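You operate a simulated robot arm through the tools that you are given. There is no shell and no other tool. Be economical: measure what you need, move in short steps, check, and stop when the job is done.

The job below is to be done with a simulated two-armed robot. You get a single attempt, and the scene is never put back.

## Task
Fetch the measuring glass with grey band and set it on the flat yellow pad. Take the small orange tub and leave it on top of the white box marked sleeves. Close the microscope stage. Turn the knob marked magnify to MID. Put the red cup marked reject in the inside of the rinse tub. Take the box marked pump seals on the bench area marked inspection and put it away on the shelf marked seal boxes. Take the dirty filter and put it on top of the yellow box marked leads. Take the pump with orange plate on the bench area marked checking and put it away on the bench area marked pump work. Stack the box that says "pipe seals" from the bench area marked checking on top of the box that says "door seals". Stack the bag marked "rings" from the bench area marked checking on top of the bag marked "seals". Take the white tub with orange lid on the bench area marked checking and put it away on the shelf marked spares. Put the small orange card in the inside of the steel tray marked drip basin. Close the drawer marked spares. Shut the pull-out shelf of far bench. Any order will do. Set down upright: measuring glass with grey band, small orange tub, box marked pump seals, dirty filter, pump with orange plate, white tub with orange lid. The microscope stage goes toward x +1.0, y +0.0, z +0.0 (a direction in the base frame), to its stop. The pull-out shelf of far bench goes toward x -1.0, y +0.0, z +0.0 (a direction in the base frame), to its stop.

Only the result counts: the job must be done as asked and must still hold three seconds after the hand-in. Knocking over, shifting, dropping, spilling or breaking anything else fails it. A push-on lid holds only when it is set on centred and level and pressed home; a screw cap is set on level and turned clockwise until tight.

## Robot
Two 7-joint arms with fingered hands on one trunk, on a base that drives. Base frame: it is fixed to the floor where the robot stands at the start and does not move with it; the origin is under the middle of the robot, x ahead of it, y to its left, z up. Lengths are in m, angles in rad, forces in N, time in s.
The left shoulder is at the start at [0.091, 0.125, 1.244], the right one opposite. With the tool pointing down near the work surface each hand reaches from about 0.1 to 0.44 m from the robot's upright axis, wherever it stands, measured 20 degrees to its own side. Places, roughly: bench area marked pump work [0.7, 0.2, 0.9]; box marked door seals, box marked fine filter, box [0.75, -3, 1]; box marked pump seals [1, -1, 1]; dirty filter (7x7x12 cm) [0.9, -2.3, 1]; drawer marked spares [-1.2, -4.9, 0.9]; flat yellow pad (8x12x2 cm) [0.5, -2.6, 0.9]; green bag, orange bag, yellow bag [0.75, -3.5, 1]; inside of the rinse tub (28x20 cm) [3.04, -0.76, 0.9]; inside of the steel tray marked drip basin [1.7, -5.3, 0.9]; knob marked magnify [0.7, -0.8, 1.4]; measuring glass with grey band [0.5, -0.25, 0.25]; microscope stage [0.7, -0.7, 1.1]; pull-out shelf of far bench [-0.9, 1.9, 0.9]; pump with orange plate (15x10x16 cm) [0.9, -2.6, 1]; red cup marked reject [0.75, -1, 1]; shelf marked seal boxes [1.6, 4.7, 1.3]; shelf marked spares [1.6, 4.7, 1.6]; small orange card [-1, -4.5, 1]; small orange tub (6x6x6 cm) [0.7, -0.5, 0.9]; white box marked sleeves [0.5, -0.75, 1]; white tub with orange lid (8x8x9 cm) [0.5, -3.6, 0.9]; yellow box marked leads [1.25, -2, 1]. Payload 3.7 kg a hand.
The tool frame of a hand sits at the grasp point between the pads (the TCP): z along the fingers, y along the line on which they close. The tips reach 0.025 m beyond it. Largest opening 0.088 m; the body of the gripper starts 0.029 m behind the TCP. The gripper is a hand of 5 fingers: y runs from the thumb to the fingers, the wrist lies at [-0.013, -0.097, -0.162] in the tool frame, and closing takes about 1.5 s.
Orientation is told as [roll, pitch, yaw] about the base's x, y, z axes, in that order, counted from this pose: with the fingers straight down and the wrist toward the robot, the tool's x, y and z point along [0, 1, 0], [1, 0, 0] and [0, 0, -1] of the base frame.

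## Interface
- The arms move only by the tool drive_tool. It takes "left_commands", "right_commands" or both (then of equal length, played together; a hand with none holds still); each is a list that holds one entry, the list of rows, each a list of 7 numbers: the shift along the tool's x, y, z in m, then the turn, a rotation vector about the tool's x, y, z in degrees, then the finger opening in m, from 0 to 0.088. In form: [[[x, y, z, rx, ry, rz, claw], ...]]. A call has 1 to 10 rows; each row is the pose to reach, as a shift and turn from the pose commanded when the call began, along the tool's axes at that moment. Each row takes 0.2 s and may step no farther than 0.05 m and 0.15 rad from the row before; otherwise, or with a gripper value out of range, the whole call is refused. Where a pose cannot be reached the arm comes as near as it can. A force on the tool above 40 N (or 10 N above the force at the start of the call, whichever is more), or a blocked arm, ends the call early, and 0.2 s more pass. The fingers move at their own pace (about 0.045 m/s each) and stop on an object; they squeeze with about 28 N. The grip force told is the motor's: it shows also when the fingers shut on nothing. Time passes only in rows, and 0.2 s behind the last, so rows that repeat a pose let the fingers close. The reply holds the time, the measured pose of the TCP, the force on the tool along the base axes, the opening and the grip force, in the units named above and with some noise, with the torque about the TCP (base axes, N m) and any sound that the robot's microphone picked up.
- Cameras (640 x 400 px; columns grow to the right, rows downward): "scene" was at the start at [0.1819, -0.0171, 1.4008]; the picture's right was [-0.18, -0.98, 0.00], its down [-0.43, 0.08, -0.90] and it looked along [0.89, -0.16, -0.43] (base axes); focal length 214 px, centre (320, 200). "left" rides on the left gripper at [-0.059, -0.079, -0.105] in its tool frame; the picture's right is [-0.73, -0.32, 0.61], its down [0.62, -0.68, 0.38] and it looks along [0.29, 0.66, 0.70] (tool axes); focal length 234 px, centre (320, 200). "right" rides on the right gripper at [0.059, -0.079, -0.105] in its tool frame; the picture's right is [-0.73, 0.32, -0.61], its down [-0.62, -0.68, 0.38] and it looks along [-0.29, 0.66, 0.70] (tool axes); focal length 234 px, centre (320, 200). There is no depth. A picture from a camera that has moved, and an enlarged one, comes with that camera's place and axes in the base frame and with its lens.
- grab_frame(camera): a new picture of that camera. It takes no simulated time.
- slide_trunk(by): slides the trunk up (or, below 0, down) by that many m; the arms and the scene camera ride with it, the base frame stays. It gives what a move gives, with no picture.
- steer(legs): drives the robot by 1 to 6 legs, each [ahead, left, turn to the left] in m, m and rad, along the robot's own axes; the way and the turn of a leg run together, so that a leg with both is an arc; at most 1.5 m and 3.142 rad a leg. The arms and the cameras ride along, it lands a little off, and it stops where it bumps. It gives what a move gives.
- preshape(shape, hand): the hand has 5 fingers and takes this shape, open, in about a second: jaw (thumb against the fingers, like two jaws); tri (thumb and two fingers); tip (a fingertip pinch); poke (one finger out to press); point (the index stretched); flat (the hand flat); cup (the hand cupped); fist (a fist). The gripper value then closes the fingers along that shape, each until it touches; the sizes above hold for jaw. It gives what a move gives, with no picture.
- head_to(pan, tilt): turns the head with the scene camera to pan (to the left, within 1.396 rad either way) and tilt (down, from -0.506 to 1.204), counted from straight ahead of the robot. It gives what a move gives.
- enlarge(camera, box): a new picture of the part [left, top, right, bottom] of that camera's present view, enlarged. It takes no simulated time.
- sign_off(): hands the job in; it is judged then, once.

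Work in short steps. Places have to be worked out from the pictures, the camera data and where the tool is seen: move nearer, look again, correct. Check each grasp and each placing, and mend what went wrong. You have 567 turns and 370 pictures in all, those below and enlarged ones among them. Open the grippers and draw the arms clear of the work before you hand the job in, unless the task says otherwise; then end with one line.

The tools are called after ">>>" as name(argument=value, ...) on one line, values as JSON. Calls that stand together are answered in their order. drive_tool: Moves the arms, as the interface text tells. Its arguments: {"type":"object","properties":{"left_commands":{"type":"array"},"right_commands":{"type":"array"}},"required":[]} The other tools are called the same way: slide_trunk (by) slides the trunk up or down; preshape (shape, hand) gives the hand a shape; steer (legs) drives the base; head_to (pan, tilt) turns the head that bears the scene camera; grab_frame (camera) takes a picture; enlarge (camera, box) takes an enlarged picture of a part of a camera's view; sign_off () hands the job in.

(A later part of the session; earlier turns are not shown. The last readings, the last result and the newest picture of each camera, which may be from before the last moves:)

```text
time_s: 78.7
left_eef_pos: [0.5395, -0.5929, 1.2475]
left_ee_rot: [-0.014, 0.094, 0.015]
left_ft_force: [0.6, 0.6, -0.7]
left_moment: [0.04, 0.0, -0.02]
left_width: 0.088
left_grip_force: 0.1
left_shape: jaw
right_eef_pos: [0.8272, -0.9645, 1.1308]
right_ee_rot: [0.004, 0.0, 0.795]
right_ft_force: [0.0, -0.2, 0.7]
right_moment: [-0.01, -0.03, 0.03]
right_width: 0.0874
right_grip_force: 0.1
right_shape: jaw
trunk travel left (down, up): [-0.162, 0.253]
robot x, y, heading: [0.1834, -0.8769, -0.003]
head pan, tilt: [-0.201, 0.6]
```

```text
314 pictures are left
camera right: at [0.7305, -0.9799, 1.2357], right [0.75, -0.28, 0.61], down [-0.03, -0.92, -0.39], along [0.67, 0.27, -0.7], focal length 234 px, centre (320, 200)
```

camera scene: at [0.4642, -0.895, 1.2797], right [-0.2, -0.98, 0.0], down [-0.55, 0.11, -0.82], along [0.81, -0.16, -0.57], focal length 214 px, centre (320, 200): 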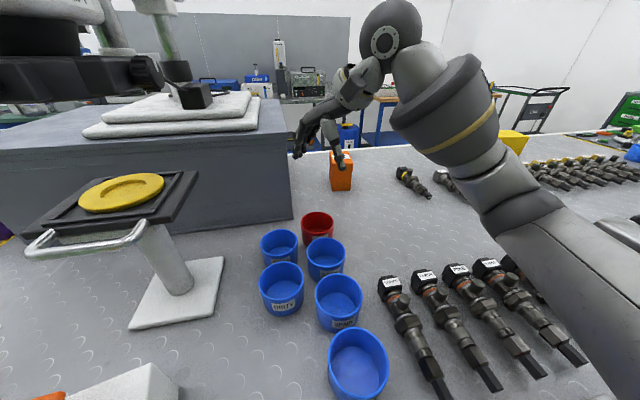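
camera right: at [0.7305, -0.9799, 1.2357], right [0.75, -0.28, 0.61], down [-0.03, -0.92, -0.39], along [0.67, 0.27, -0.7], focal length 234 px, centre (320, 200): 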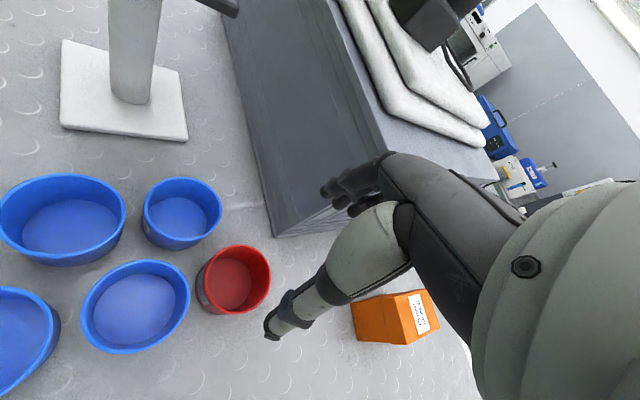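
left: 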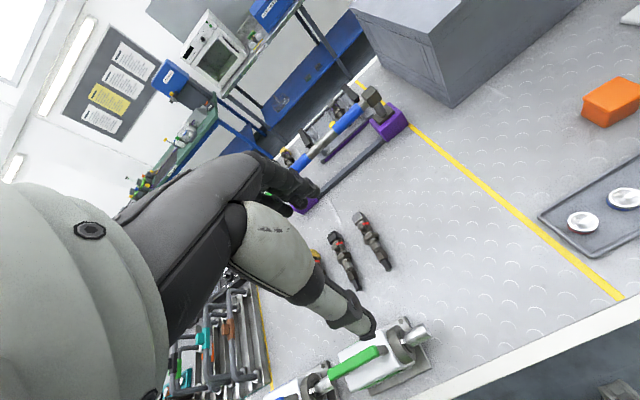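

The hand is above the cup and reaches it. Cup rim centre by both views ≈(0.83,-0.96). I go down to just above the rim and look.

>>> drive_tool(right_commands=[[[0.001, 0.005, 0.04, 0, 0, 0, 0.088], [0.001, 0.005, 0.08, 0, 0, 0, 0.088], [0.001, 0.005, 0.12, 0, 0, 0, 0.088], [0.001, 0.005, 0.13, 0, 0, 0, 0.088]]])

>>> grab_frame(camera="right")

>>> enlarge(camera="scene", box=[240, 140, 400, 280])

```text
time_s: 79.7
left_eef_pos: [0.5378, -0.592, 1.2495]
left_ee_rot: [-0.014, 0.094, 0.015]
left_ft_force: [-0.2, 0.8, 0.0]
left_moment: [0.0, 0.01, -0.02]
left_width: 0.0876
left_grip_force: 0.2
left_shape: jaw
right_eef_pos: [0.8276, -0.9611, 1.0008]
right_ee_rot: [0.003, 0.0, 0.793]
right_ft_force: [-0.8, 0.2, 0.0]
right_moment: [-0.03, -0.01, -0.02]
right_width: 0.0878
right_grip_force: 0.1
right_shape: jaw
trunk travel left (down, up): [-0.162, 0.253]
robot x, y, heading: [0.1844, -0.8751, 0.002]
head pan, tilt: [-0.201, 0.6]
```

```text
313 pictures are left
camera right: at [0.7315, -0.9749, 1.1051], right [0.75, -0.28, 0.61], down [-0.03, -0.92, -0.38], along [0.67, 0.27, -0.7], focal length 234 px, centre (320, 200)
```

right: 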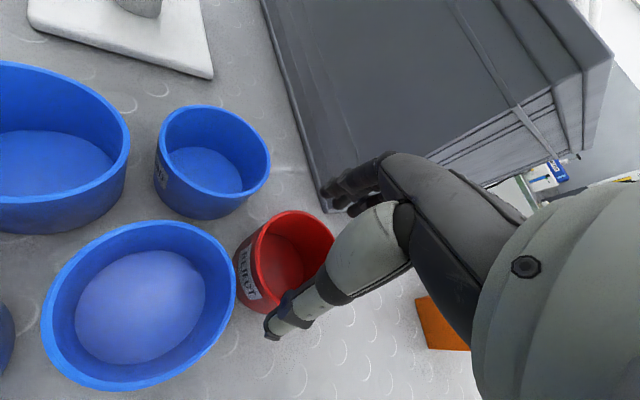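

```text
2.86 times, centred on (320, 210) of scene
camera zoom: at [0.4638, -0.8945, 1.2799], right [-0.2, -0.98, 0.0], down [-0.55, 0.11, -0.83], along [0.81, -0.16, -0.56], focal length 613 px, centre (320, 171)
```

zoom: 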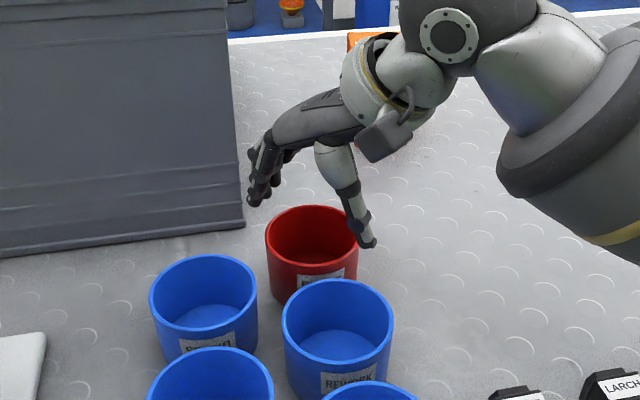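

Thumb and fingers straddle the cup, clear of the neighbours. I descend to z≈0.953 and close.

>>> drive_tool(right_commands=[[[0, 0.001, 0.02, 0, 0, 0, 0.088], [0, 0.001, 0.035, 0, 0, 0, 0.088], [0, 0.001, 0.047, 0, 0, 0, 0.088], [0, 0.001, 0.047, 0, 0, 0, 0.05], [0, 0.001, 0.047, 0, 0, 0, 0.05], [0, 0.001, 0.047, 0, 0, 0, 0.05], [0, 0.001, 0.047, 0, 0, 0, 0.05]]])

>>> grab_frame(camera="right")

```text
time_s: 81.5
left_eef_pos: [0.5321, -0.592, 1.249]
left_ee_rot: [-0.014, 0.094, 0.012]
left_ft_force: [0.4, -0.5, -0.6]
left_moment: [0.02, 0.02, 0.0]
left_width: 0.0878
left_grip_force: 0.0
left_shape: jaw
right_eef_pos: [0.8344, -0.9721, 0.9819]
right_ee_rot: [-0.044, -0.039, 0.769]
right_ft_force: [0.1, -0.4, 1.6]
right_moment: [0.01, -0.01, 0.02]
right_width: 0.05
right_grip_force: 0.0
right_shape: jaw
trunk travel left (down, up): [-0.162, 0.253]
robot x, y, heading: [0.1846, -0.8769, -0.007]
head pan, tilt: [-0.201, 0.6]
stopped in row 7 (right hand): the arm was blocked; the commanded pose is now the measured one
```

```text
311 pictures are left
camera right: at [0.7318, -0.9836, 1.0806], right [0.7, -0.3, 0.65], down [-0.03, -0.92, -0.38], along [0.71, 0.25, -0.66], focal length 234 px, centre (320, 200)
```

right: 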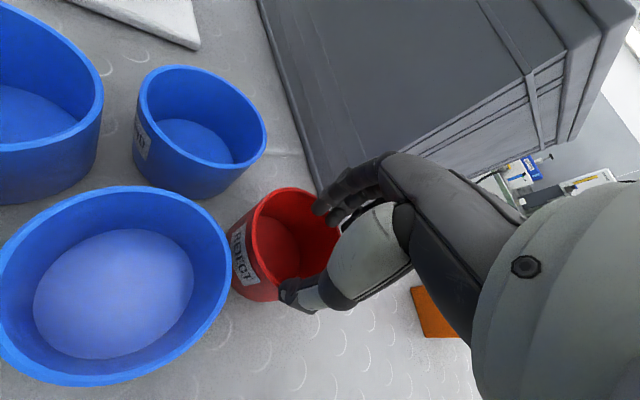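

Blocked at z≈0.98 with the fingers around the rim level. I look from the head camera.

>>> enlarge(camera="scene", box=[240, 140, 400, 280])

>>> grab_frame(camera="scene")

```text
2.86 times, centred on (320, 210) of scene
camera zoom: at [0.4574, -0.8947, 1.2805], right [-0.2, -0.98, 0.0], down [-0.55, 0.11, -0.83], along [0.81, -0.17, -0.56], focal length 613 px, centre (320, 171)
```

zoom: 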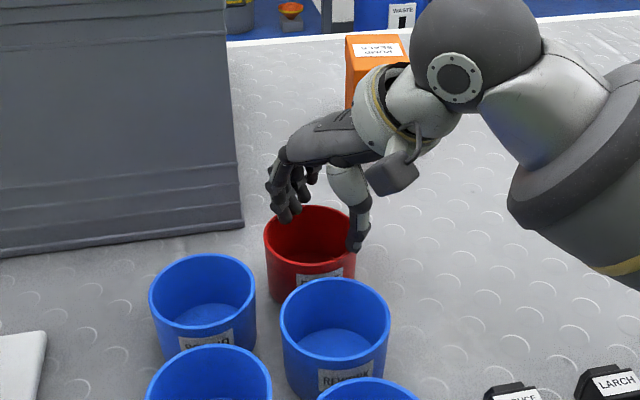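

```text
309 pictures are left
camera scene: at [0.4574, -0.8947, 1.2805], right [-0.2, -0.98, 0.0], down [-0.55, 0.11, -0.83], along [0.81, -0.17, -0.56], focal length 214 px, centre (320, 200)
```

scene: 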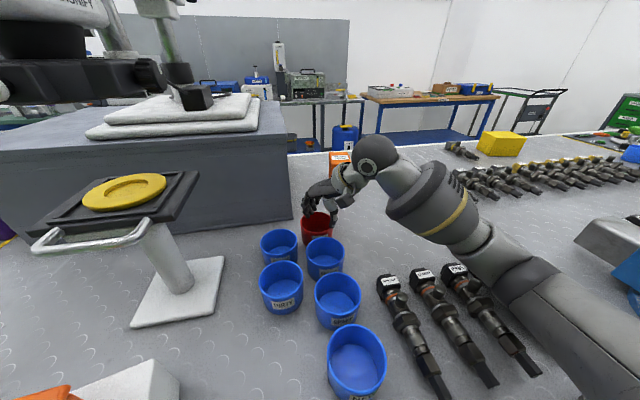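

The forearm/elbow seems low near the bench edge. I rise, reopen, lift the trunk 6 cm, and view again.

>>> drive_tool(right_commands=[[[0, 0, -0.02, 0, 0, 0, 0.088], [0, 0, -0.05, 0, 0, 0, 0.088], [0, 0, -0.08, 0, 0, 0, 0.088], [0, 0, -0.08, 0, 0, 0, 0.088]]])

>>> slide_trunk(by=0.06)

>>> grab_frame(camera="scene")

```text
time_s: 82.5
left_eef_pos: [0.5391, -0.591, 1.2479]
left_ee_rot: [-0.012, 0.097, 0.014]
left_ft_force: [0.7, 0.3, 0.5]
left_moment: [0.0, 0.03, 0.0]
left_width: 0.0878
left_grip_force: 0.1
left_shape: jaw
right_eef_pos: [0.8356, -0.9645, 1.0516]
right_ee_rot: [-0.024, -0.026, 0.782]
right_ft_force: [-0.5, -0.2, 0.8]
right_moment: [0.0, 0.01, 0.03]
right_width: 0.0875
right_grip_force: 0.1
right_shape: jaw
trunk travel left (down, up): [-0.162, 0.253]
robot x, y, heading: [0.1853, -0.8736, -0.003]
head pan, tilt: [-0.201, 0.6]
```

```text
time_s: 83.5
left_eef_pos: [0.5409, -0.5922, 1.3071]
left_ee_rot: [-0.014, 0.097, 0.014]
left_ft_force: [0.6, -0.2, 1.0]
left_moment: [-0.03, 0.02, -0.01]
left_width: 0.0877
left_grip_force: 0.0
left_shape: jaw
right_eef_pos: [0.8357, -0.9644, 1.1097]
right_ee_rot: [-0.022, -0.025, 0.782]
right_ft_force: [-0.5, -0.2, -1.1]
right_moment: [-0.03, 0.02, -0.01]
right_width: 0.0876
right_grip_force: 0.0
right_shape: jaw
trunk travel left (down, up): [-0.222, 0.193]
robot x, y, heading: [0.1869, -0.8819, 0.003]
head pan, tilt: [-0.201, 0.6]
```

```text
308 pictures are left
camera scene: at [0.4013, -0.8946, 1.3449], right [-0.2, -0.98, 0.0], down [-0.55, 0.11, -0.82], along [0.81, -0.16, -0.57], focal length 214 px, centre (320, 200)
```

scene: 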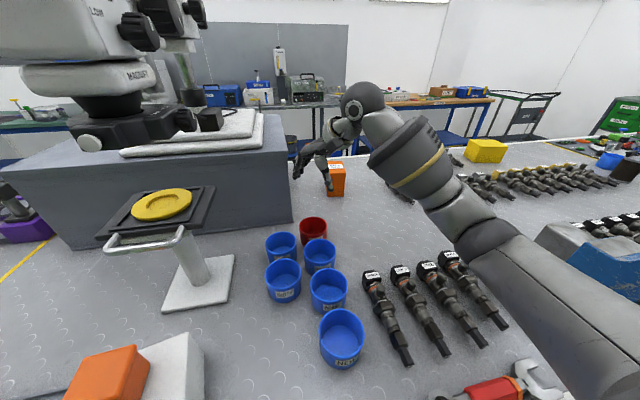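

I level the hand and descend again over the cup (0.835,-0.961).

>>> drive_tool(right_commands=[[[0.002, 0.001, 0.02, 0, 1.9, 0, 0.088], [0.002, 0.001, 0.06, 0, 1.9, 0, 0.088], [0.002, 0.001, 0.1, 0, 1.9, 0, 0.088], [0.002, 0.001, 0.12, 0, 1.9, 0, 0.088], [0.002, 0.001, 0.135, 0, 1.9, 0, 0.088]]])

>>> grab_frame(camera="right")

>>> enlarge(camera="scene", box=[240, 140, 400, 280])

```text
time_s: 84.7
left_eef_pos: [0.537, -0.5917, 1.3086]
left_ee_rot: [-0.012, 0.097, 0.014]
left_ft_force: [-0.6, -0.5, -0.1]
left_moment: [-0.03, 0.03, -0.03]
left_width: 0.0878
left_grip_force: 0.1
left_shape: jaw
right_eef_pos: [0.8397, -0.9626, 0.9763]
right_ee_rot: [0.008, -0.028, 0.785]
right_ft_force: [0.4, 0.5, -0.4]
right_moment: [0.0, -0.02, 0.04]
right_width: 0.0876
right_grip_force: 0.3
right_shape: jaw
trunk travel left (down, up): [-0.222, 0.193]
robot x, y, heading: [0.186, -0.8792, -0.002]
head pan, tilt: [-0.201, 0.6]
```

```text
307 pictures are left
camera right: at [0.741, -0.9785, 1.0799], right [0.73, -0.3, 0.61], down [-0.04, -0.91, -0.41], along [0.68, 0.28, -0.68], focal length 234 px, centre (320, 200)
```

right: 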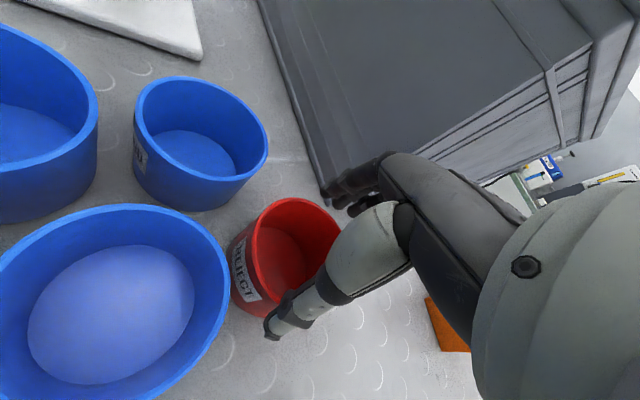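

```text
2.86 times, centred on (320, 210) of scene
camera zoom: at [0.3998, -0.8947, 1.3454], right [-0.2, -0.98, 0.0], down [-0.55, 0.11, -0.82], along [0.81, -0.16, -0.57], focal length 613 px, centre (320, 171)
```

zoom: 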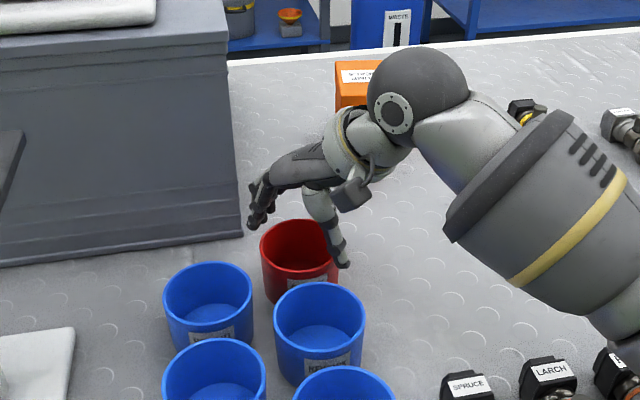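

The cup centre measures (0.827,-0.960), so the hand is 1 cm too far. I correct, descend and close.

>>> drive_tool(right_commands=[[[0.009, -0.007, 0, 0, 0, 0, 0.088], [0.009, -0.007, 0.01, 0, 0, 0, 0.088], [0.009, -0.007, 0.02, 0, 0, 0, 0.088], [0.009, -0.007, 0.023, 0, 0, 0, 0.088]]])

>>> grab_frame(camera="right")

```text
time_s: 85.7
left_eef_pos: [0.5384, -0.5925, 1.3081]
left_ee_rot: [-0.013, 0.095, 0.014]
left_ft_force: [0.0, -0.1, 0.2]
left_moment: [0.02, 0.02, 0.03]
left_width: 0.0879
left_grip_force: 0.1
left_shape: jaw
right_eef_pos: [0.8277, -0.9597, 0.9527]
right_ee_rot: [0.007, -0.03, 0.784]
right_ft_force: [0.3, 1.2, 1.3]
right_moment: [0.04, 0.0, 0.05]
right_width: 0.0878
right_grip_force: 0.0
right_shape: jaw
trunk travel left (down, up): [-0.222, 0.193]
robot x, y, heading: [0.1875, -0.877, 0.003]
head pan, tilt: [-0.201, 0.6]
```

```text
305 pictures are left
camera right: at [0.7294, -0.9768, 1.0565], right [0.73, -0.3, 0.61], down [-0.04, -0.91, -0.41], along [0.68, 0.28, -0.68], focal length 234 px, centre (320, 200)
```

right: 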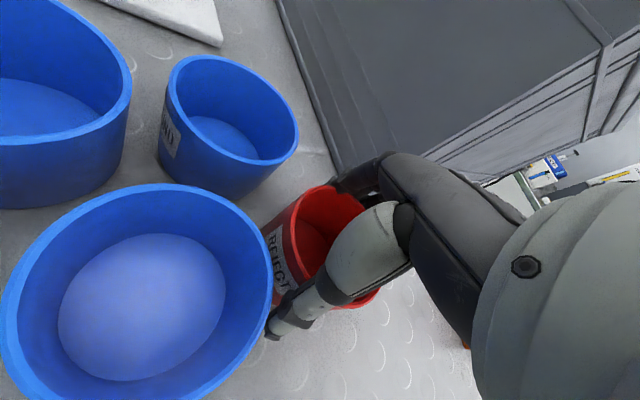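

The cup is between thumb and fingers. I close.

>>> drive_tool(right_commands=[[[0, 0, 0, 0, 0, 0, 0.05], [0, 0, 0, 0, 0, 0, 0.05], [0, 0, 0, 0, 0, 0, 0.05], [0, 0, 0, 0, 0, 0, 0.05], [0, 0, 0, 0, 0, 0, 0.05]]])

>>> grab_frame(camera="right")

```text
time_s: 86.9
left_eef_pos: [0.5389, -0.5917, 1.3091]
left_ee_rot: [-0.014, 0.097, 0.014]
left_ft_force: [-0.5, 1.3, -0.1]
left_moment: [0.0, -0.01, 0.0]
left_width: 0.088
left_grip_force: 0.1
left_shape: jaw
right_eef_pos: [0.8279, -0.9618, 0.9538]
right_ee_rot: [0.007, -0.028, 0.781]
right_ft_force: [0.9, 0.2, 0.1]
right_moment: [-0.01, -0.01, 0.02]
right_width: 0.0611
right_grip_force: 27.9
right_shape: jaw
trunk travel left (down, up): [-0.222, 0.193]
robot x, y, heading: [0.1824, -0.875, 0.002]
head pan, tilt: [-0.201, 0.6]
```

```text
304 pictures are left
camera right: at [0.7296, -0.9771, 1.0561], right [0.73, -0.3, 0.61], down [-0.04, -0.91, -0.41], along [0.68, 0.28, -0.68], focal length 234 px, centre (320, 200)
```

right: 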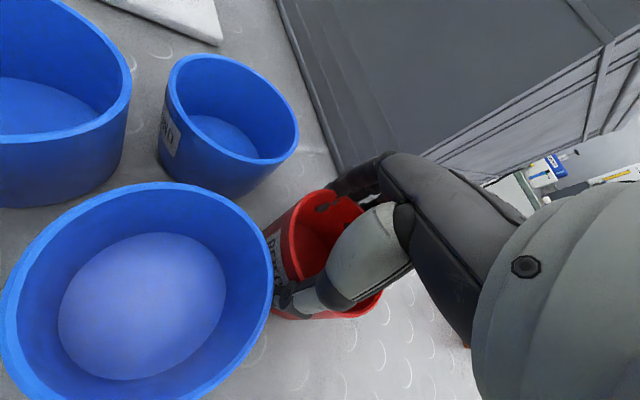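

Gripped (28 N at 61 mm). I lift straight up.

>>> drive_tool(right_commands=[[[0, 0, -0.02, 0, 0, 0, 0.04], [0, 0, -0.05, 0, 0, 0, 0.04], [0, 0, -0.09, 0, 0, 0, 0.04], [0, 0, -0.13, 0, 0, 0, 0.04], [0, 0, -0.17, 0, 0, 0, 0.04], [0, 0, -0.2, 0, 0, 0, 0.04], [0.03, -0.03, -0.2, 0, 0, 0, 0.04], [0.06, -0.06, -0.2, 0, 0, 0, 0.04]]])

>>> grab_frame(camera="scene")

```text
time_s: 88.7
left_eef_pos: [0.5378, -0.5917, 1.3093]
left_ee_rot: [-0.014, 0.096, 0.015]
left_ft_force: [0.4, -0.6, 0.3]
left_moment: [0.01, 0.0, 0.01]
left_width: 0.0878
left_grip_force: 0.1
left_shape: jaw
right_eef_pos: [0.737, -0.9638, 1.1539]
right_ee_rot: [0.008, -0.03, 0.783]
right_ft_force: [-0.5, 0.8, 0.8]
right_moment: [0.0, -0.02, -0.02]
right_width: 0.0611
right_grip_force: 28.8
right_shape: jaw
trunk travel left (down, up): [-0.222, 0.193]
robot x, y, heading: [0.1856, -0.8734, 0.002]
head pan, tilt: [-0.201, 0.6]
```

```text
303 pictures are left
camera scene: at [0.399, -0.8947, 1.3456], right [-0.2, -0.98, 0.0], down [-0.55, 0.11, -0.83], along [0.81, -0.16, -0.56], focal length 214 px, centre (320, 200)
```

scene: 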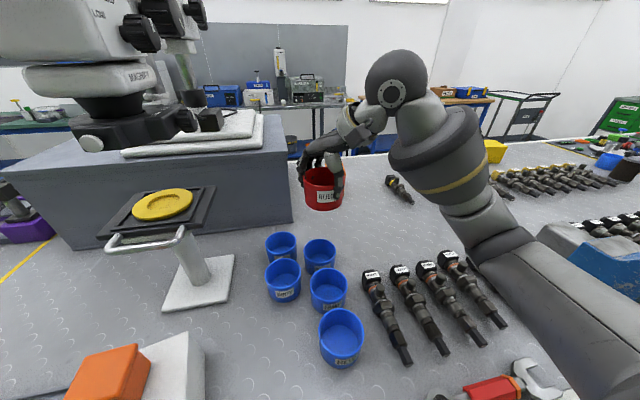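

The cup is held. I back away from the bench and look left to find the way round the bench end.

>>> steer(legs=[[-0.3, 0, 0]])

>>> head_to(pan=1.2, tilt=0.35)

>>> grab_frame(camera="scene")

```text
time_s: 90.7
left_eef_pos: [0.2378, -0.5929, 1.3088]
left_ee_rot: [-0.014, 0.094, 0.008]
left_ft_force: [0.9, 0.0, -0.5]
left_moment: [0.0, -0.01, 0.01]
left_width: 0.0876
left_grip_force: 0.0
left_shape: jaw
right_eef_pos: [0.4354, -0.9662, 1.1521]
right_ee_rot: [0.007, -0.028, 0.778]
right_ft_force: [0.7, -0.1, 0.8]
right_moment: [0.02, -0.06, 0.0]
right_width: 0.061
right_grip_force: 28.0
right_shape: jaw
trunk travel left (down, up): [-0.222, 0.193]
robot x, y, heading: [-0.119, -0.8762, -0.009]
head pan, tilt: [-0.201, 0.6]
```

```text
time_s: 92.3
left_eef_pos: [0.2395, -0.593, 1.3092]
left_ee_rot: [-0.013, 0.096, 0.008]
left_ft_force: [-0.6, -1.1, 0.5]
left_moment: [0.0, 0.04, -0.01]
left_width: 0.0879
left_grip_force: 0.0
left_shape: jaw
right_eef_pos: [0.4374, -0.9659, 1.1529]
right_ee_rot: [0.008, -0.029, 0.776]
right_ft_force: [0.1, 0.5, -0.6]
right_moment: [-0.02, 0.0, -0.01]
right_width: 0.0612
right_grip_force: 28.1
right_shape: jaw
trunk travel left (down, up): [-0.222, 0.193]
robot x, y, heading: [-0.1167, -0.8767, -0.009]
head pan, tilt: [1.201, 0.351]
```

```text
302 pictures are left
camera scene: at [0.0469, -0.7902, 1.3682], right [0.93, -0.37, 0.0], down [-0.13, -0.32, -0.94], along [0.35, 0.87, -0.34], focal length 214 px, centre (320, 200)
```

scene: 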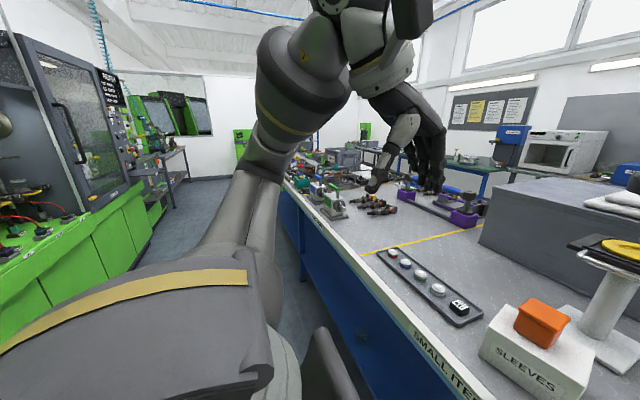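

There's an aisle along the bench to the left. I turn left 90° and drive along it.

>>> steer(legs=[[-0.1, 0, 0], [0, 0, 1.57], [1.0, 0, 0]])

>>> head_to(pan=-0.3, tilt=0.4)

>>> grab_frame(camera="scene")

```text
time_s: 102.0
left_eef_pos: [-0.4652, 0.4866, 1.3078]
left_ee_rot: [-0.014, 0.097, 1.553]
left_ft_force: [0.7, 0.4, -0.3]
left_moment: [0.03, 0.01, 0.0]
left_width: 0.0878
left_grip_force: 0.0
left_shape: jaw
right_eef_pos: [-0.0876, 0.6729, 1.153]
right_ee_rot: [0.008, -0.027, 2.322]
right_ft_force: [0.1, 0.6, -0.3]
right_moment: [-0.05, -0.03, -0.02]
right_width: 0.0606
right_grip_force: 28.0
right_shape: jaw
trunk travel left (down, up): [-0.222, 0.193]
robot x, y, heading: [-0.1909, 0.1229, 1.542]
head pan, tilt: [1.201, 0.351]
```

```text
time_s: 103.6
left_eef_pos: [-0.4641, 0.4858, 1.308]
left_ee_rot: [-0.014, 0.095, 1.552]
left_ft_force: [-0.2, 0.3, -0.2]
left_moment: [0.01, -0.03, -0.01]
left_width: 0.0878
left_grip_force: 0.2
left_shape: jaw
right_eef_pos: [-0.0867, 0.6744, 1.1512]
right_ee_rot: [0.009, -0.027, 2.323]
right_ft_force: [0.5, -0.3, -1.0]
right_moment: [-0.01, 0.0, 0.0]
right_width: 0.0604
right_grip_force: 28.0
right_shape: jaw
trunk travel left (down, up): [-0.222, 0.193]
robot x, y, heading: [-0.1941, 0.1252, 1.536]
head pan, tilt: [-0.3, 0.4]
```

```text
301 pictures are left
camera scene: at [-0.1571, 0.3386, 1.3636], right [0.95, -0.33, 0.0], down [-0.13, -0.37, -0.92], along [0.3, 0.87, -0.39], focal length 214 px, centre (320, 200)
```

scene: 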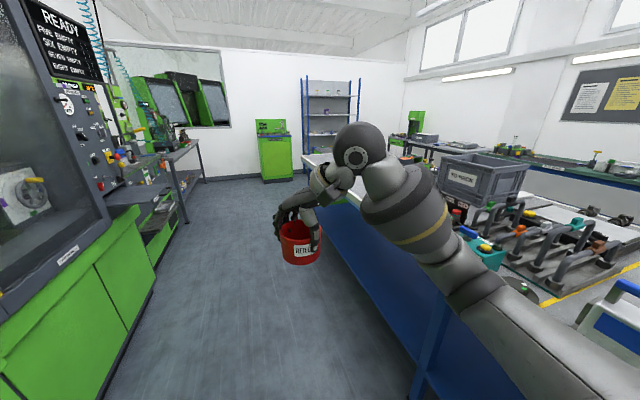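

Bench end is at about y≈2.6, with the shelf unit beyond. I drive further ahead, and look at the far bench on the left.

>>> steer(legs=[[0.9, 0, 0.03]])

>>> head_to(pan=0.7, tilt=0.5)

>>> grab_frame(camera="scene")

```text
time_s: 108.3
left_eef_pos: [-0.4484, 1.3697, 1.3085]
left_ee_rot: [-0.014, 0.096, 1.569]
left_ft_force: [0.1, -0.5, 0.4]
left_moment: [-0.02, -0.01, 0.01]
left_width: 0.0878
left_grip_force: 0.1
left_shape: jaw
right_eef_pos: [-0.0755, 1.5626, 1.1526]
right_ee_rot: [0.008, -0.027, 2.339]
right_ft_force: [-0.2, 0.2, 0.0]
right_moment: [0.01, 0.0, 0.03]
right_width: 0.0607
right_grip_force: 28.5
right_shape: jaw
trunk travel left (down, up): [-0.222, 0.193]
robot x, y, heading: [-0.1708, 1.0106, 1.555]
head pan, tilt: [-0.3, 0.4]
```

```text
time_s: 109.5
left_eef_pos: [-0.4509, 1.3672, 1.3089]
left_ee_rot: [-0.014, 0.094, 1.568]
left_ft_force: [-1.5, 1.0, 0.0]
left_moment: [-0.03, 0.01, 0.0]
left_width: 0.0879
left_grip_force: 0.0
left_shape: jaw
right_eef_pos: [-0.0754, 1.5621, 1.1531]
right_ee_rot: [0.009, -0.028, 2.34]
right_ft_force: [-0.2, 0.6, 0.4]
right_moment: [0.01, -0.05, 0.01]
right_width: 0.0609
right_grip_force: 27.7
right_shape: jaw
trunk travel left (down, up): [-0.222, 0.193]
robot x, y, heading: [-0.1681, 1.0113, 1.556]
head pan, tilt: [0.7, 0.499]
```

```text
300 pictures are left
camera scene: at [-0.226, 1.209, 1.3545], right [0.78, 0.63, 0.0], down [0.3, -0.37, -0.88], along [-0.55, 0.68, -0.48], focal length 214 px, centre (320, 200)
```

scene: 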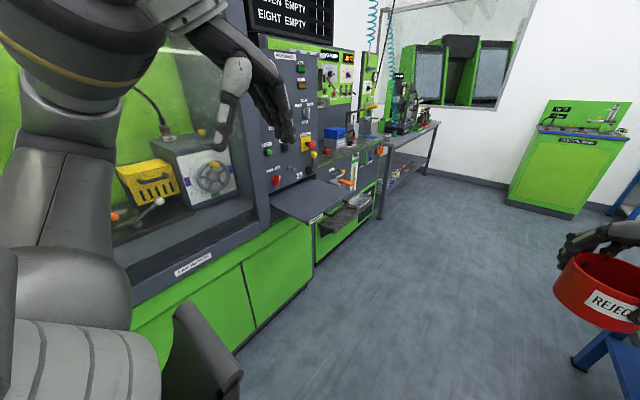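

The pull-out shelf is at x≈-0.66 (front edge), y 1.72–1.92; I'll shut it on the way back with free hands. I go on past the bench end.

>>> head_to(pan=-0.6, tilt=0.35)

>>> steer(legs=[[1.2, 0, 0.0], [1.0, 0, 0]])

>>> grab_frame(camera="scene")

```text
time_s: 111.0
left_eef_pos: [-0.4495, 1.3687, 1.3086]
left_ee_rot: [-0.015, 0.096, 1.568]
left_ft_force: [0.1, 0.1, 0.0]
left_moment: [0.0, -0.01, -0.04]
left_width: 0.0876
left_grip_force: 0.3
left_shape: jaw
right_eef_pos: [-0.0751, 1.5629, 1.154]
right_ee_rot: [0.009, -0.029, 2.338]
right_ft_force: [-0.3, -0.8, -0.4]
right_moment: [0.0, 0.0, -0.04]
right_width: 0.0607
right_grip_force: 28.1
right_shape: jaw
trunk travel left (down, up): [-0.222, 0.193]
robot x, y, heading: [-0.1706, 1.0103, 1.556]
head pan, tilt: [-0.6, 0.351]
```

```text
time_s: 121.8
left_eef_pos: [-0.3639, 3.5538, 1.3073]
left_ee_rot: [-0.014, 0.096, 1.538]
left_ft_force: [0.5, 0.8, 0.2]
left_moment: [-0.02, -0.02, -0.01]
left_width: 0.0876
left_grip_force: 0.0
left_shape: jaw
right_eef_pos: [0.0168, 3.7365, 1.1526]
right_ee_rot: [0.008, -0.029, 2.31]
right_ft_force: [-0.5, -0.2, -0.6]
right_moment: [0.0, 0.01, 0.02]
right_width: 0.0608
right_grip_force: 28.3
right_shape: jaw
trunk travel left (down, up): [-0.222, 0.193]
robot x, y, heading: [-0.0967, 3.1861, 1.522]
head pan, tilt: [-0.6, 0.351]
```

```text
299 pictures are left
camera scene: at [-0.0325, 3.3898, 1.3682], right [0.8, -0.6, 0.0], down [-0.21, -0.27, -0.94], along [0.57, 0.75, -0.34], focal length 214 px, centre (320, 200)
```

scene: 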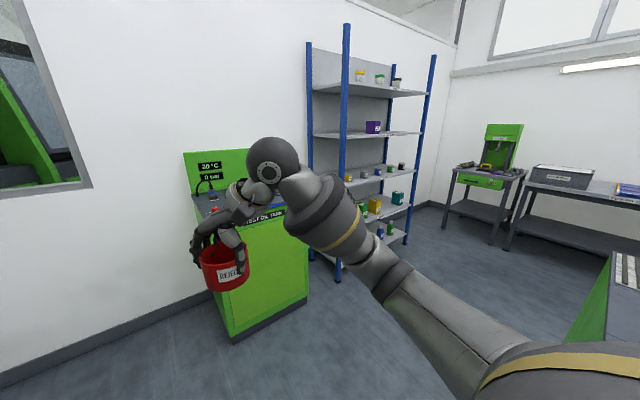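

>>> steer(legs=[[0, 0.0, -1.5]])

>>> head_to(pan=-0.2, tilt=0.4)

>>> grab_frame(camera="scene")

```text
time_s: 125.9
left_eef_pos: [0.2534, 3.4801, 1.3092]
left_ee_rot: [-0.014, 0.094, 0.037]
left_ft_force: [-0.3, 0.9, -0.5]
left_moment: [0.03, 0.0, 0.03]
left_width: 0.0879
left_grip_force: 0.0
left_shape: jaw
right_eef_pos: [0.4599, 3.1125, 1.1525]
right_ee_rot: [0.008, -0.029, 0.805]
right_ft_force: [0.1, 0.3, 0.0]
right_moment: [0.05, -0.01, -0.01]
right_width: 0.0604
right_grip_force: 28.1
right_shape: jaw
trunk travel left (down, up): [-0.222, 0.193]
robot x, y, heading: [-0.0961, 3.1877, 0.019]
head pan, tilt: [-0.6, 0.351]
```

```text
time_s: 126.7
left_eef_pos: [0.2527, 3.4794, 1.3084]
left_ee_rot: [-0.012, 0.095, 0.035]
left_ft_force: [-0.7, 0.0, 0.1]
left_moment: [-0.02, -0.02, -0.04]
left_width: 0.0876
left_grip_force: 0.0
left_shape: jaw
right_eef_pos: [0.4596, 3.1116, 1.152]
right_ee_rot: [0.01, -0.028, 0.805]
right_ft_force: [-0.8, -0.9, -1.3]
right_moment: [0.03, -0.01, -0.03]
right_width: 0.0603
right_grip_force: 28.1
right_shape: jaw
trunk travel left (down, up): [-0.222, 0.193]
robot x, y, heading: [-0.0934, 3.1874, 0.022]
head pan, tilt: [-0.201, 0.4]
```

```text
298 pictures are left
camera scene: at [0.1247, 3.1734, 1.3636], right [-0.18, -0.98, 0.0], down [-0.38, 0.07, -0.92], along [0.91, -0.17, -0.39], focal length 214 px, centre (320, 200)
```

scene: 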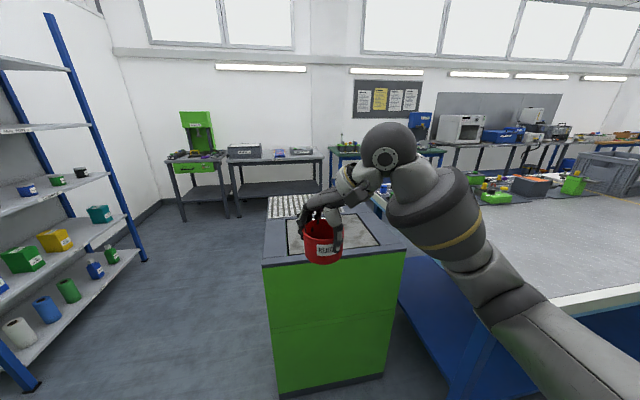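

A green cabinet stands at the island's end (x 0.7–1.35, y to 3.25), the shelf unit front at y≈4.5. I pass between them at y≈3.87 and on to x≈2.1.

>>> steer(legs=[[0, 0.66, 0], [1.1, 0, -0.02], [1.1, 0, 0]])

>>> steer(legs=[[0, 0, -1.57]])

>>> grab_frame(camera="scene")

```text
time_s: 143.3
left_eef_pos: [2.4294, 4.1602, 1.3082]
left_ee_rot: [-0.015, 0.096, 0.016]
left_ft_force: [0.2, 0.6, 0.5]
left_moment: [0.0, -0.06, -0.02]
left_width: 0.0881
left_grip_force: 0.1
left_shape: jaw
right_eef_pos: [2.6296, 3.7888, 1.1513]
right_ee_rot: [0.009, -0.029, 0.785]
right_ft_force: [-0.7, -0.1, -0.2]
right_moment: [0.0, 0.01, 0.03]
right_width: 0.0605
right_grip_force: 27.8
right_shape: jaw
trunk travel left (down, up): [-0.222, 0.193]
robot x, y, heading: [2.08, 3.8761, 0.0]
head pan, tilt: [-0.201, 0.4]
```

```text
time_s: 147.6
left_eef_pos: [2.36, 3.5186, 1.3082]
left_ee_rot: [-0.015, 0.094, -1.563]
left_ft_force: [0.4, -1.0, 0.3]
left_moment: [-0.02, -0.01, -0.01]
left_width: 0.0879
left_grip_force: 0.1
left_shape: jaw
right_eef_pos: [1.9878, 3.3219, 1.1523]
right_ee_rot: [0.009, -0.028, -0.792]
right_ft_force: [0.1, -0.2, -0.4]
right_moment: [0.0, -0.03, 0.01]
right_width: 0.0599
right_grip_force: 28.1
right_shape: jaw
trunk travel left (down, up): [-0.222, 0.193]
robot x, y, heading: [2.0765, 3.8727, -1.577]
head pan, tilt: [-0.201, 0.4]
```

```text
297 pictures are left
camera scene: at [2.0581, 3.6549, 1.3636], right [-0.98, 0.2, 0.0], down [0.08, 0.38, -0.92], along [-0.19, -0.9, -0.39], focal length 214 px, centre (320, 200)
```

scene: 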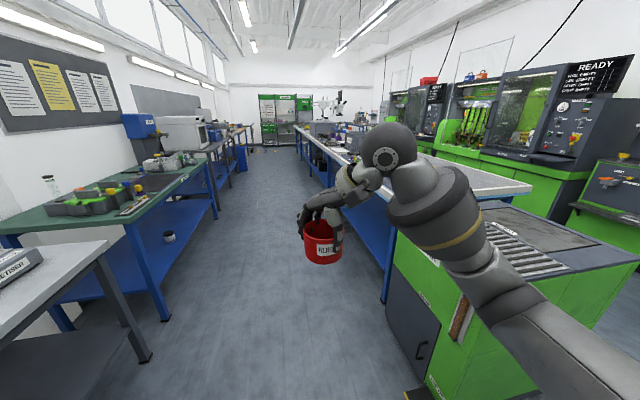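

The back aisle is clear. I drive down it towards y≈-0.65.

>>> steer(legs=[[1.5, 0, 0], [1.5, 0, 0], [1.5, 0, 0]])

>>> grab_frame(camera="scene")

```text
time_s: 169.1
left_eef_pos: [2.2804, -1.002, 1.3094]
left_ee_rot: [-0.015, 0.094, -1.574]
left_ft_force: [-1.0, -0.1, -0.6]
left_moment: [0.01, -0.01, 0.01]
left_width: 0.0877
left_grip_force: 0.0
left_shape: jaw
right_eef_pos: [1.9056, -1.1953, 1.1517]
right_ee_rot: [0.01, -0.028, -0.806]
right_ft_force: [0.5, -0.2, -0.8]
right_moment: [0.04, -0.05, 0.02]
right_width: 0.0603
right_grip_force: 27.8
right_shape: jaw
trunk travel left (down, up): [-0.222, 0.193]
robot x, y, heading: [2.0017, -0.6418, -1.594]
head pan, tilt: [-0.201, 0.4]
```

```text
296 pictures are left
camera scene: at [1.9801, -0.8627, 1.3636], right [-0.98, 0.22, 0.0], down [0.08, 0.38, -0.92], along [-0.2, -0.9, -0.39], focal length 214 px, centre (320, 200)
```

scene: 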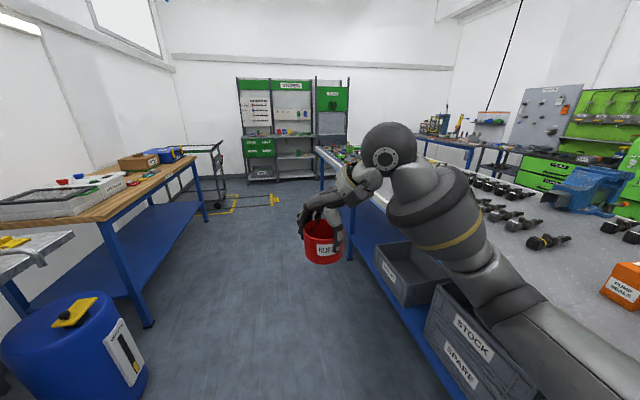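

Turning left to face the wall bench with the rinse tub.

>>> steer(legs=[[0, 0, 1.594]])

>>> head_to(pan=0.0, tilt=0.4)

>>> grab_frame(camera="scene")

```text
time_s: 173.4
left_eef_pos: [2.3504, -0.3531, 1.3075]
left_ee_rot: [-0.014, 0.095, 0.031]
left_ft_force: [-0.3, -0.2, -0.4]
left_moment: [-0.02, -0.01, -0.02]
left_width: 0.0878
left_grip_force: 0.1
left_shape: jaw
right_eef_pos: [2.5561, -0.7205, 1.153]
right_ee_rot: [0.008, -0.027, 0.802]
right_ft_force: [-0.8, 0.5, -0.1]
right_moment: [0.01, 0.03, -0.01]
right_width: 0.0601
right_grip_force: 27.9
right_shape: jaw
trunk travel left (down, up): [-0.222, 0.193]
robot x, y, heading: [2.0018, -0.6435, 0.019]
head pan, tilt: [-0.201, 0.4]
```

```text
time_s: 174.2
left_eef_pos: [2.3512, -0.3518, 1.3091]
left_ee_rot: [-0.014, 0.094, 0.032]
left_ft_force: [-0.6, 1.0, -0.8]
left_moment: [0.01, -0.02, -0.04]
left_width: 0.0878
left_grip_force: 0.1
left_shape: jaw
right_eef_pos: [2.5564, -0.7203, 1.1529]
right_ee_rot: [0.007, -0.028, 0.8]
right_ft_force: [-0.9, -0.3, 0.7]
right_moment: [0.01, 0.01, 0.01]
right_width: 0.0599
right_grip_force: 28.1
right_shape: jaw
trunk travel left (down, up): [-0.222, 0.193]
robot x, y, heading: [2.0003, -0.6394, 0.017]
head pan, tilt: [0.0, 0.4]
```

```text
295 pictures are left
camera scene: at [2.2232, -0.6404, 1.3636], right [0.02, -1.0, 0.0], down [-0.39, -0.01, -0.92], along [0.92, 0.02, -0.39], focal length 214 px, centre (320, 200)
```

scene: 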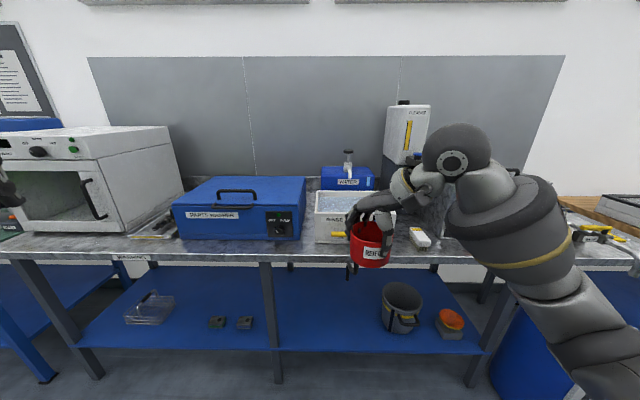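

>>> enlarge(camera="scene", box=[290, 150, 450, 290])

```text
2.86 times, centred on (370, 220) of scene
camera zoom: at [2.2232, -0.6404, 1.3636], right [0.02, -1.0, 0.0], down [-0.39, -0.01, -0.92], along [0.92, 0.02, -0.39], focal length 613 px, centre (177, 143)
```

zoom: 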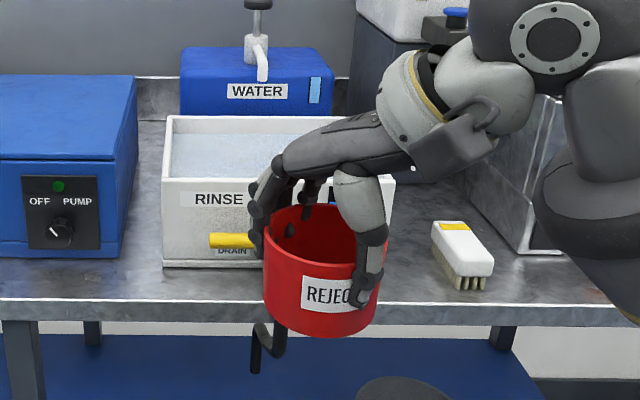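

The rinse tub: inside centre ≈(3.03,-0.75), rim z≈1.02. The cup is carried above rim height, so I drive ahead 0.42 m and look.

>>> steer(legs=[[0.42, 0, -0.019]])

>>> head_to(pan=-0.1, tilt=0.7)

>>> grab_frame(camera="scene")

>>> grab_frame(camera="right")

```text
time_s: 176.8
left_eef_pos: [2.7826, -0.3597, 1.3085]
left_ee_rot: [-0.014, 0.094, 0.01]
left_ft_force: [0.2, 0.1, -0.3]
left_moment: [0.02, 0.01, 0.01]
left_width: 0.0881
left_grip_force: 0.1
left_shape: jaw
right_eef_pos: [2.9799, -0.7314, 1.1527]
right_ee_rot: [0.008, -0.026, 0.776]
right_ft_force: [0.5, 0.0, -0.9]
right_moment: [-0.06, -0.01, -0.01]
right_width: 0.0601
right_grip_force: 28.0
right_shape: jaw
trunk travel left (down, up): [-0.222, 0.193]
robot x, y, heading: [2.4313, -0.6419, -0.007]
head pan, tilt: [0.0, 0.4]
```

```text
time_s: 177.6
left_eef_pos: [2.7831, -0.3587, 1.3082]
left_ee_rot: [-0.016, 0.095, 0.008]
left_ft_force: [-0.1, -0.1, -0.5]
left_moment: [0.01, 0.03, -0.03]
left_width: 0.0879
left_grip_force: 0.1
left_shape: jaw
right_eef_pos: [2.9801, -0.7322, 1.1523]
right_ee_rot: [0.009, -0.027, 0.776]
right_ft_force: [-0.4, 0.3, -0.9]
right_moment: [0.02, -0.05, 0.0]
right_width: 0.0597
right_grip_force: 27.8
right_shape: jaw
trunk travel left (down, up): [-0.222, 0.193]
robot x, y, heading: [2.4249, -0.642, -0.005]
head pan, tilt: [-0.099, 0.7]
```

```text
293 pictures are left
camera scene: at [2.6407, -0.6514, 1.3369], right [-0.1, -0.99, 0.0], down [-0.64, 0.07, -0.77], along [0.76, -0.08, -0.64], focal length 214 px, centre (320, 200)
```

scene: 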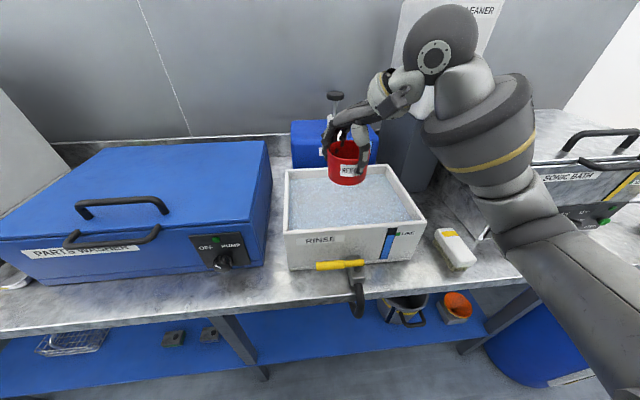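

```text
292 pictures are left
camera right: at [2.8818, -0.7473, 1.2554], right [0.73, -0.31, 0.61], down [-0.04, -0.91, -0.41], along [0.68, 0.27, -0.68], focal length 234 px, centre (320, 200)
```

right: 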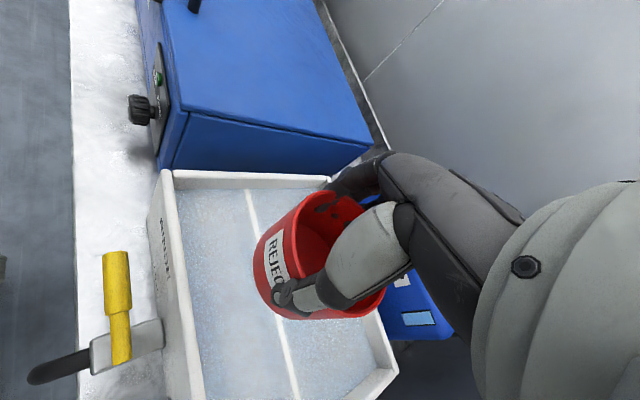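

Target for the cup: (3.03,-0.755). I move above and lower into the tub.

>>> drive_tool(right_commands=[[[-0.025, 0.01, 0, 0, 0, 0, 0.04], [-0.051, 0.02, 0, 0, 0, 0, 0.04], [-0.051, 0.02, 0.04, 0, 0, 0, 0.04], [-0.051, 0.02, 0.08, 0, 0, 0, 0.04], [-0.051, 0.02, 0.12, 0, 0, 0, 0.04], [-0.051, 0.02, 0.15, 0, 0, 0, 0.04], [-0.051, 0.02, 0.165, 0, 0, 0, 0.04], [-0.051, 0.02, 0.175, 0, 0, 0, 0.04]]])

>>> grab_frame(camera="scene")

>>> grab_frame(camera="right")

```text
time_s: 179.4
left_eef_pos: [2.7824, -0.3584, 1.3093]
left_ee_rot: [-0.014, 0.094, 0.01]
left_ft_force: [-0.9, 1.0, 0.1]
left_moment: [0.0, -0.01, -0.02]
left_width: 0.0877
left_grip_force: 0.1
left_shape: jaw
right_eef_pos: [3.0342, -0.7506, 0.9776]
right_ee_rot: [0.007, -0.028, 0.778]
right_ft_force: [0.1, -0.2, -0.2]
right_moment: [-0.05, 0.02, -0.05]
right_width: 0.0595
right_grip_force: 28.0
right_shape: jaw
trunk travel left (down, up): [-0.222, 0.193]
robot x, y, heading: [2.4273, -0.6446, -0.007]
head pan, tilt: [-0.099, 0.7]
```

```text
291 pictures are left
camera scene: at [2.6408, -0.6514, 1.3368], right [-0.11, -0.99, 0.0], down [-0.64, 0.07, -0.76], along [0.76, -0.08, -0.64], focal length 214 px, centre (320, 200)
```

scene: 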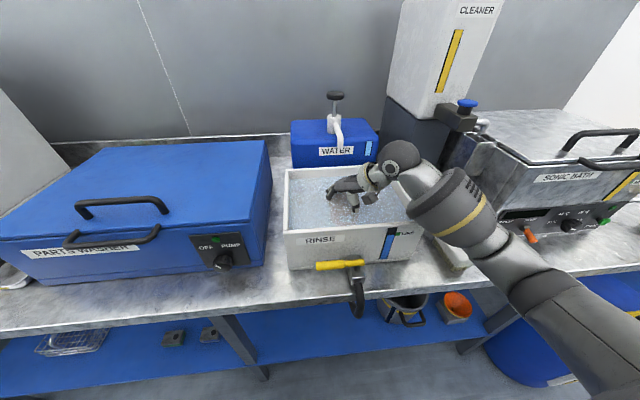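

```text
290 pictures are left
camera right: at [2.9356, -0.7655, 1.0806], right [0.73, -0.31, 0.61], down [-0.04, -0.91, -0.41], along [0.68, 0.27, -0.68], focal length 234 px, centre (320, 200)
```

right: 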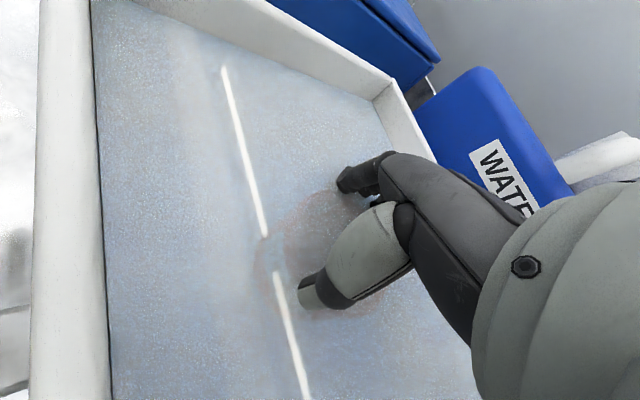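

The cup is under water; I lower in small steps until it touches the floor.

>>> drive_tool(right_commands=[[[0, 0, 0.006, 0, 0, 0, 0.04], [0, 0, 0.012, 0, 0, 0, 0.04], [0, 0, 0.017, 0, 0, 0, 0.04]]])

```text
time_s: 180.2
left_eef_pos: [2.7828, -0.3585, 1.3085]
left_ee_rot: [-0.013, 0.094, 0.008]
left_ft_force: [-0.6, 0.0, 0.0]
left_moment: [-0.02, -0.03, 0.0]
left_width: 0.0877
left_grip_force: 0.1
left_shape: jaw
right_eef_pos: [3.0324, -0.7495, 0.9608]
right_ee_rot: [0.009, -0.026, 0.776]
right_ft_force: [-1.0, -0.7, -0.7]
right_moment: [0.0, -0.01, -0.01]
right_width: 0.0597
right_grip_force: 28.7
right_shape: jaw
trunk travel left (down, up): [-0.222, 0.193]
robot x, y, heading: [2.4245, -0.6402, -0.007]
head pan, tilt: [-0.099, 0.7]
```

>>> drive_tool(right_commands=[[[0, 0, 0.004, 0, 0, 0, 0.04], [0, 0, 0.008, 0, 0, 0, 0.04], [0, 0, 0.012, 0, 0, 0, 0.04]]])

```text
time_s: 181.0
left_eef_pos: [2.7828, -0.3586, 1.3082]
left_ee_rot: [-0.014, 0.094, 0.01]
left_ft_force: [-0.6, 0.6, 0.2]
left_moment: [-0.01, 0.01, 0.0]
left_width: 0.0876
left_grip_force: 0.0
left_shape: jaw
right_eef_pos: [3.0338, -0.7491, 0.9485]
right_ee_rot: [0.007, -0.028, 0.775]
right_ft_force: [0.2, 0.0, 0.6]
right_moment: [-0.01, 0.01, -0.01]
right_width: 0.0598
right_grip_force: 28.0
right_shape: jaw
trunk travel left (down, up): [-0.222, 0.193]
robot x, y, heading: [2.4277, -0.6415, -0.005]
head pan, tilt: [-0.099, 0.7]
```

No contact yet; a little lower.

>>> drive_tool(right_commands=[[[0, 0, 0.004, 0, 0, 0, 0.04], [0, 0, 0.008, 0, 0, 0, 0.04], [0, 0, 0.012, 0, 0, 0, 0.04]]])

```text
time_s: 181.8
left_eef_pos: [2.7794, -0.3576, 1.3113]
left_ee_rot: [-0.016, 0.091, 0.01]
left_ft_force: [0.7, -0.2, 0.3]
left_moment: [0.03, -0.01, -0.01]
left_width: 0.0879
left_grip_force: 0.0
left_shape: jaw
right_eef_pos: [3.033, -0.7471, 0.946]
right_ee_rot: [-0.002, -0.04, 0.777]
right_ft_force: [2.3, -0.5, 11.2]
right_moment: [-0.09, 0.1, 0.04]
right_width: 0.0592
right_grip_force: 27.9
right_shape: jaw
trunk travel left (down, up): [-0.222, 0.193]
robot x, y, heading: [2.4241, -0.6394, -0.007]
head pan, tilt: [-0.099, 0.7]
```

Contact (11 N). I release gently and rise straight up.

>>> drive_tool(right_commands=[[[0, 0, -0.006, 0, 0, 0, 0.088], [0, 0, -0.006, 0, 0, 0, 0.088], [0, 0, -0.006, 0, 0, 0, 0.088], [0, 0, -0.006, 0, 0, 0, 0.088], [0, 0, -0.04, 0, 0, 0, 0.088], [0, 0, -0.08, 0, 0, 0, 0.088], [0, 0, -0.12, 0, 0, 0, 0.088], [0, 0, -0.16, 0, 0, 0, 0.088], [0, 0, -0.2, 0, 0, 0, 0.088]]])

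>>> grab_frame(camera="right")

```text
time_s: 183.8
left_eef_pos: [2.7831, -0.3586, 1.3087]
left_ee_rot: [-0.013, 0.096, 0.009]
left_ft_force: [0.3, -0.5, -0.9]
left_moment: [-0.02, 0.02, 0.02]
left_width: 0.0875
left_grip_force: 0.1
left_shape: jaw
right_eef_pos: [3.0317, -0.7525, 1.1382]
right_ee_rot: [0.011, -0.027, 0.778]
right_ft_force: [-0.8, -0.3, 0.3]
right_moment: [0.01, 0.02, 0.01]
right_width: 0.0878
right_grip_force: 0.0
right_shape: jaw
trunk travel left (down, up): [-0.222, 0.193]
robot x, y, heading: [2.4277, -0.6395, -0.003]
head pan, tilt: [-0.099, 0.7]
```

```text
289 pictures are left
camera right: at [2.9333, -0.7683, 1.2415], right [0.73, -0.31, 0.61], down [-0.04, -0.91, -0.41], along [0.68, 0.27, -0.68], focal length 234 px, centre (320, 200)
```

right: 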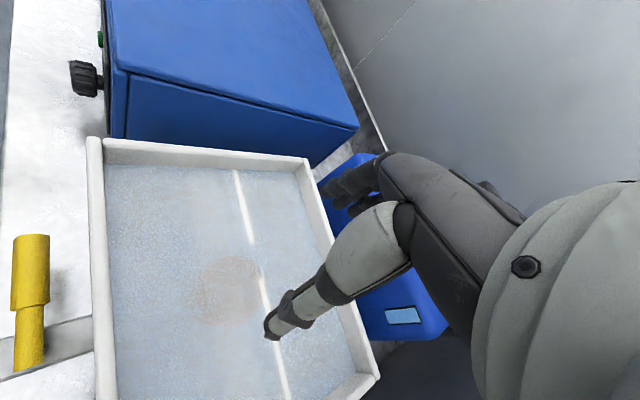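

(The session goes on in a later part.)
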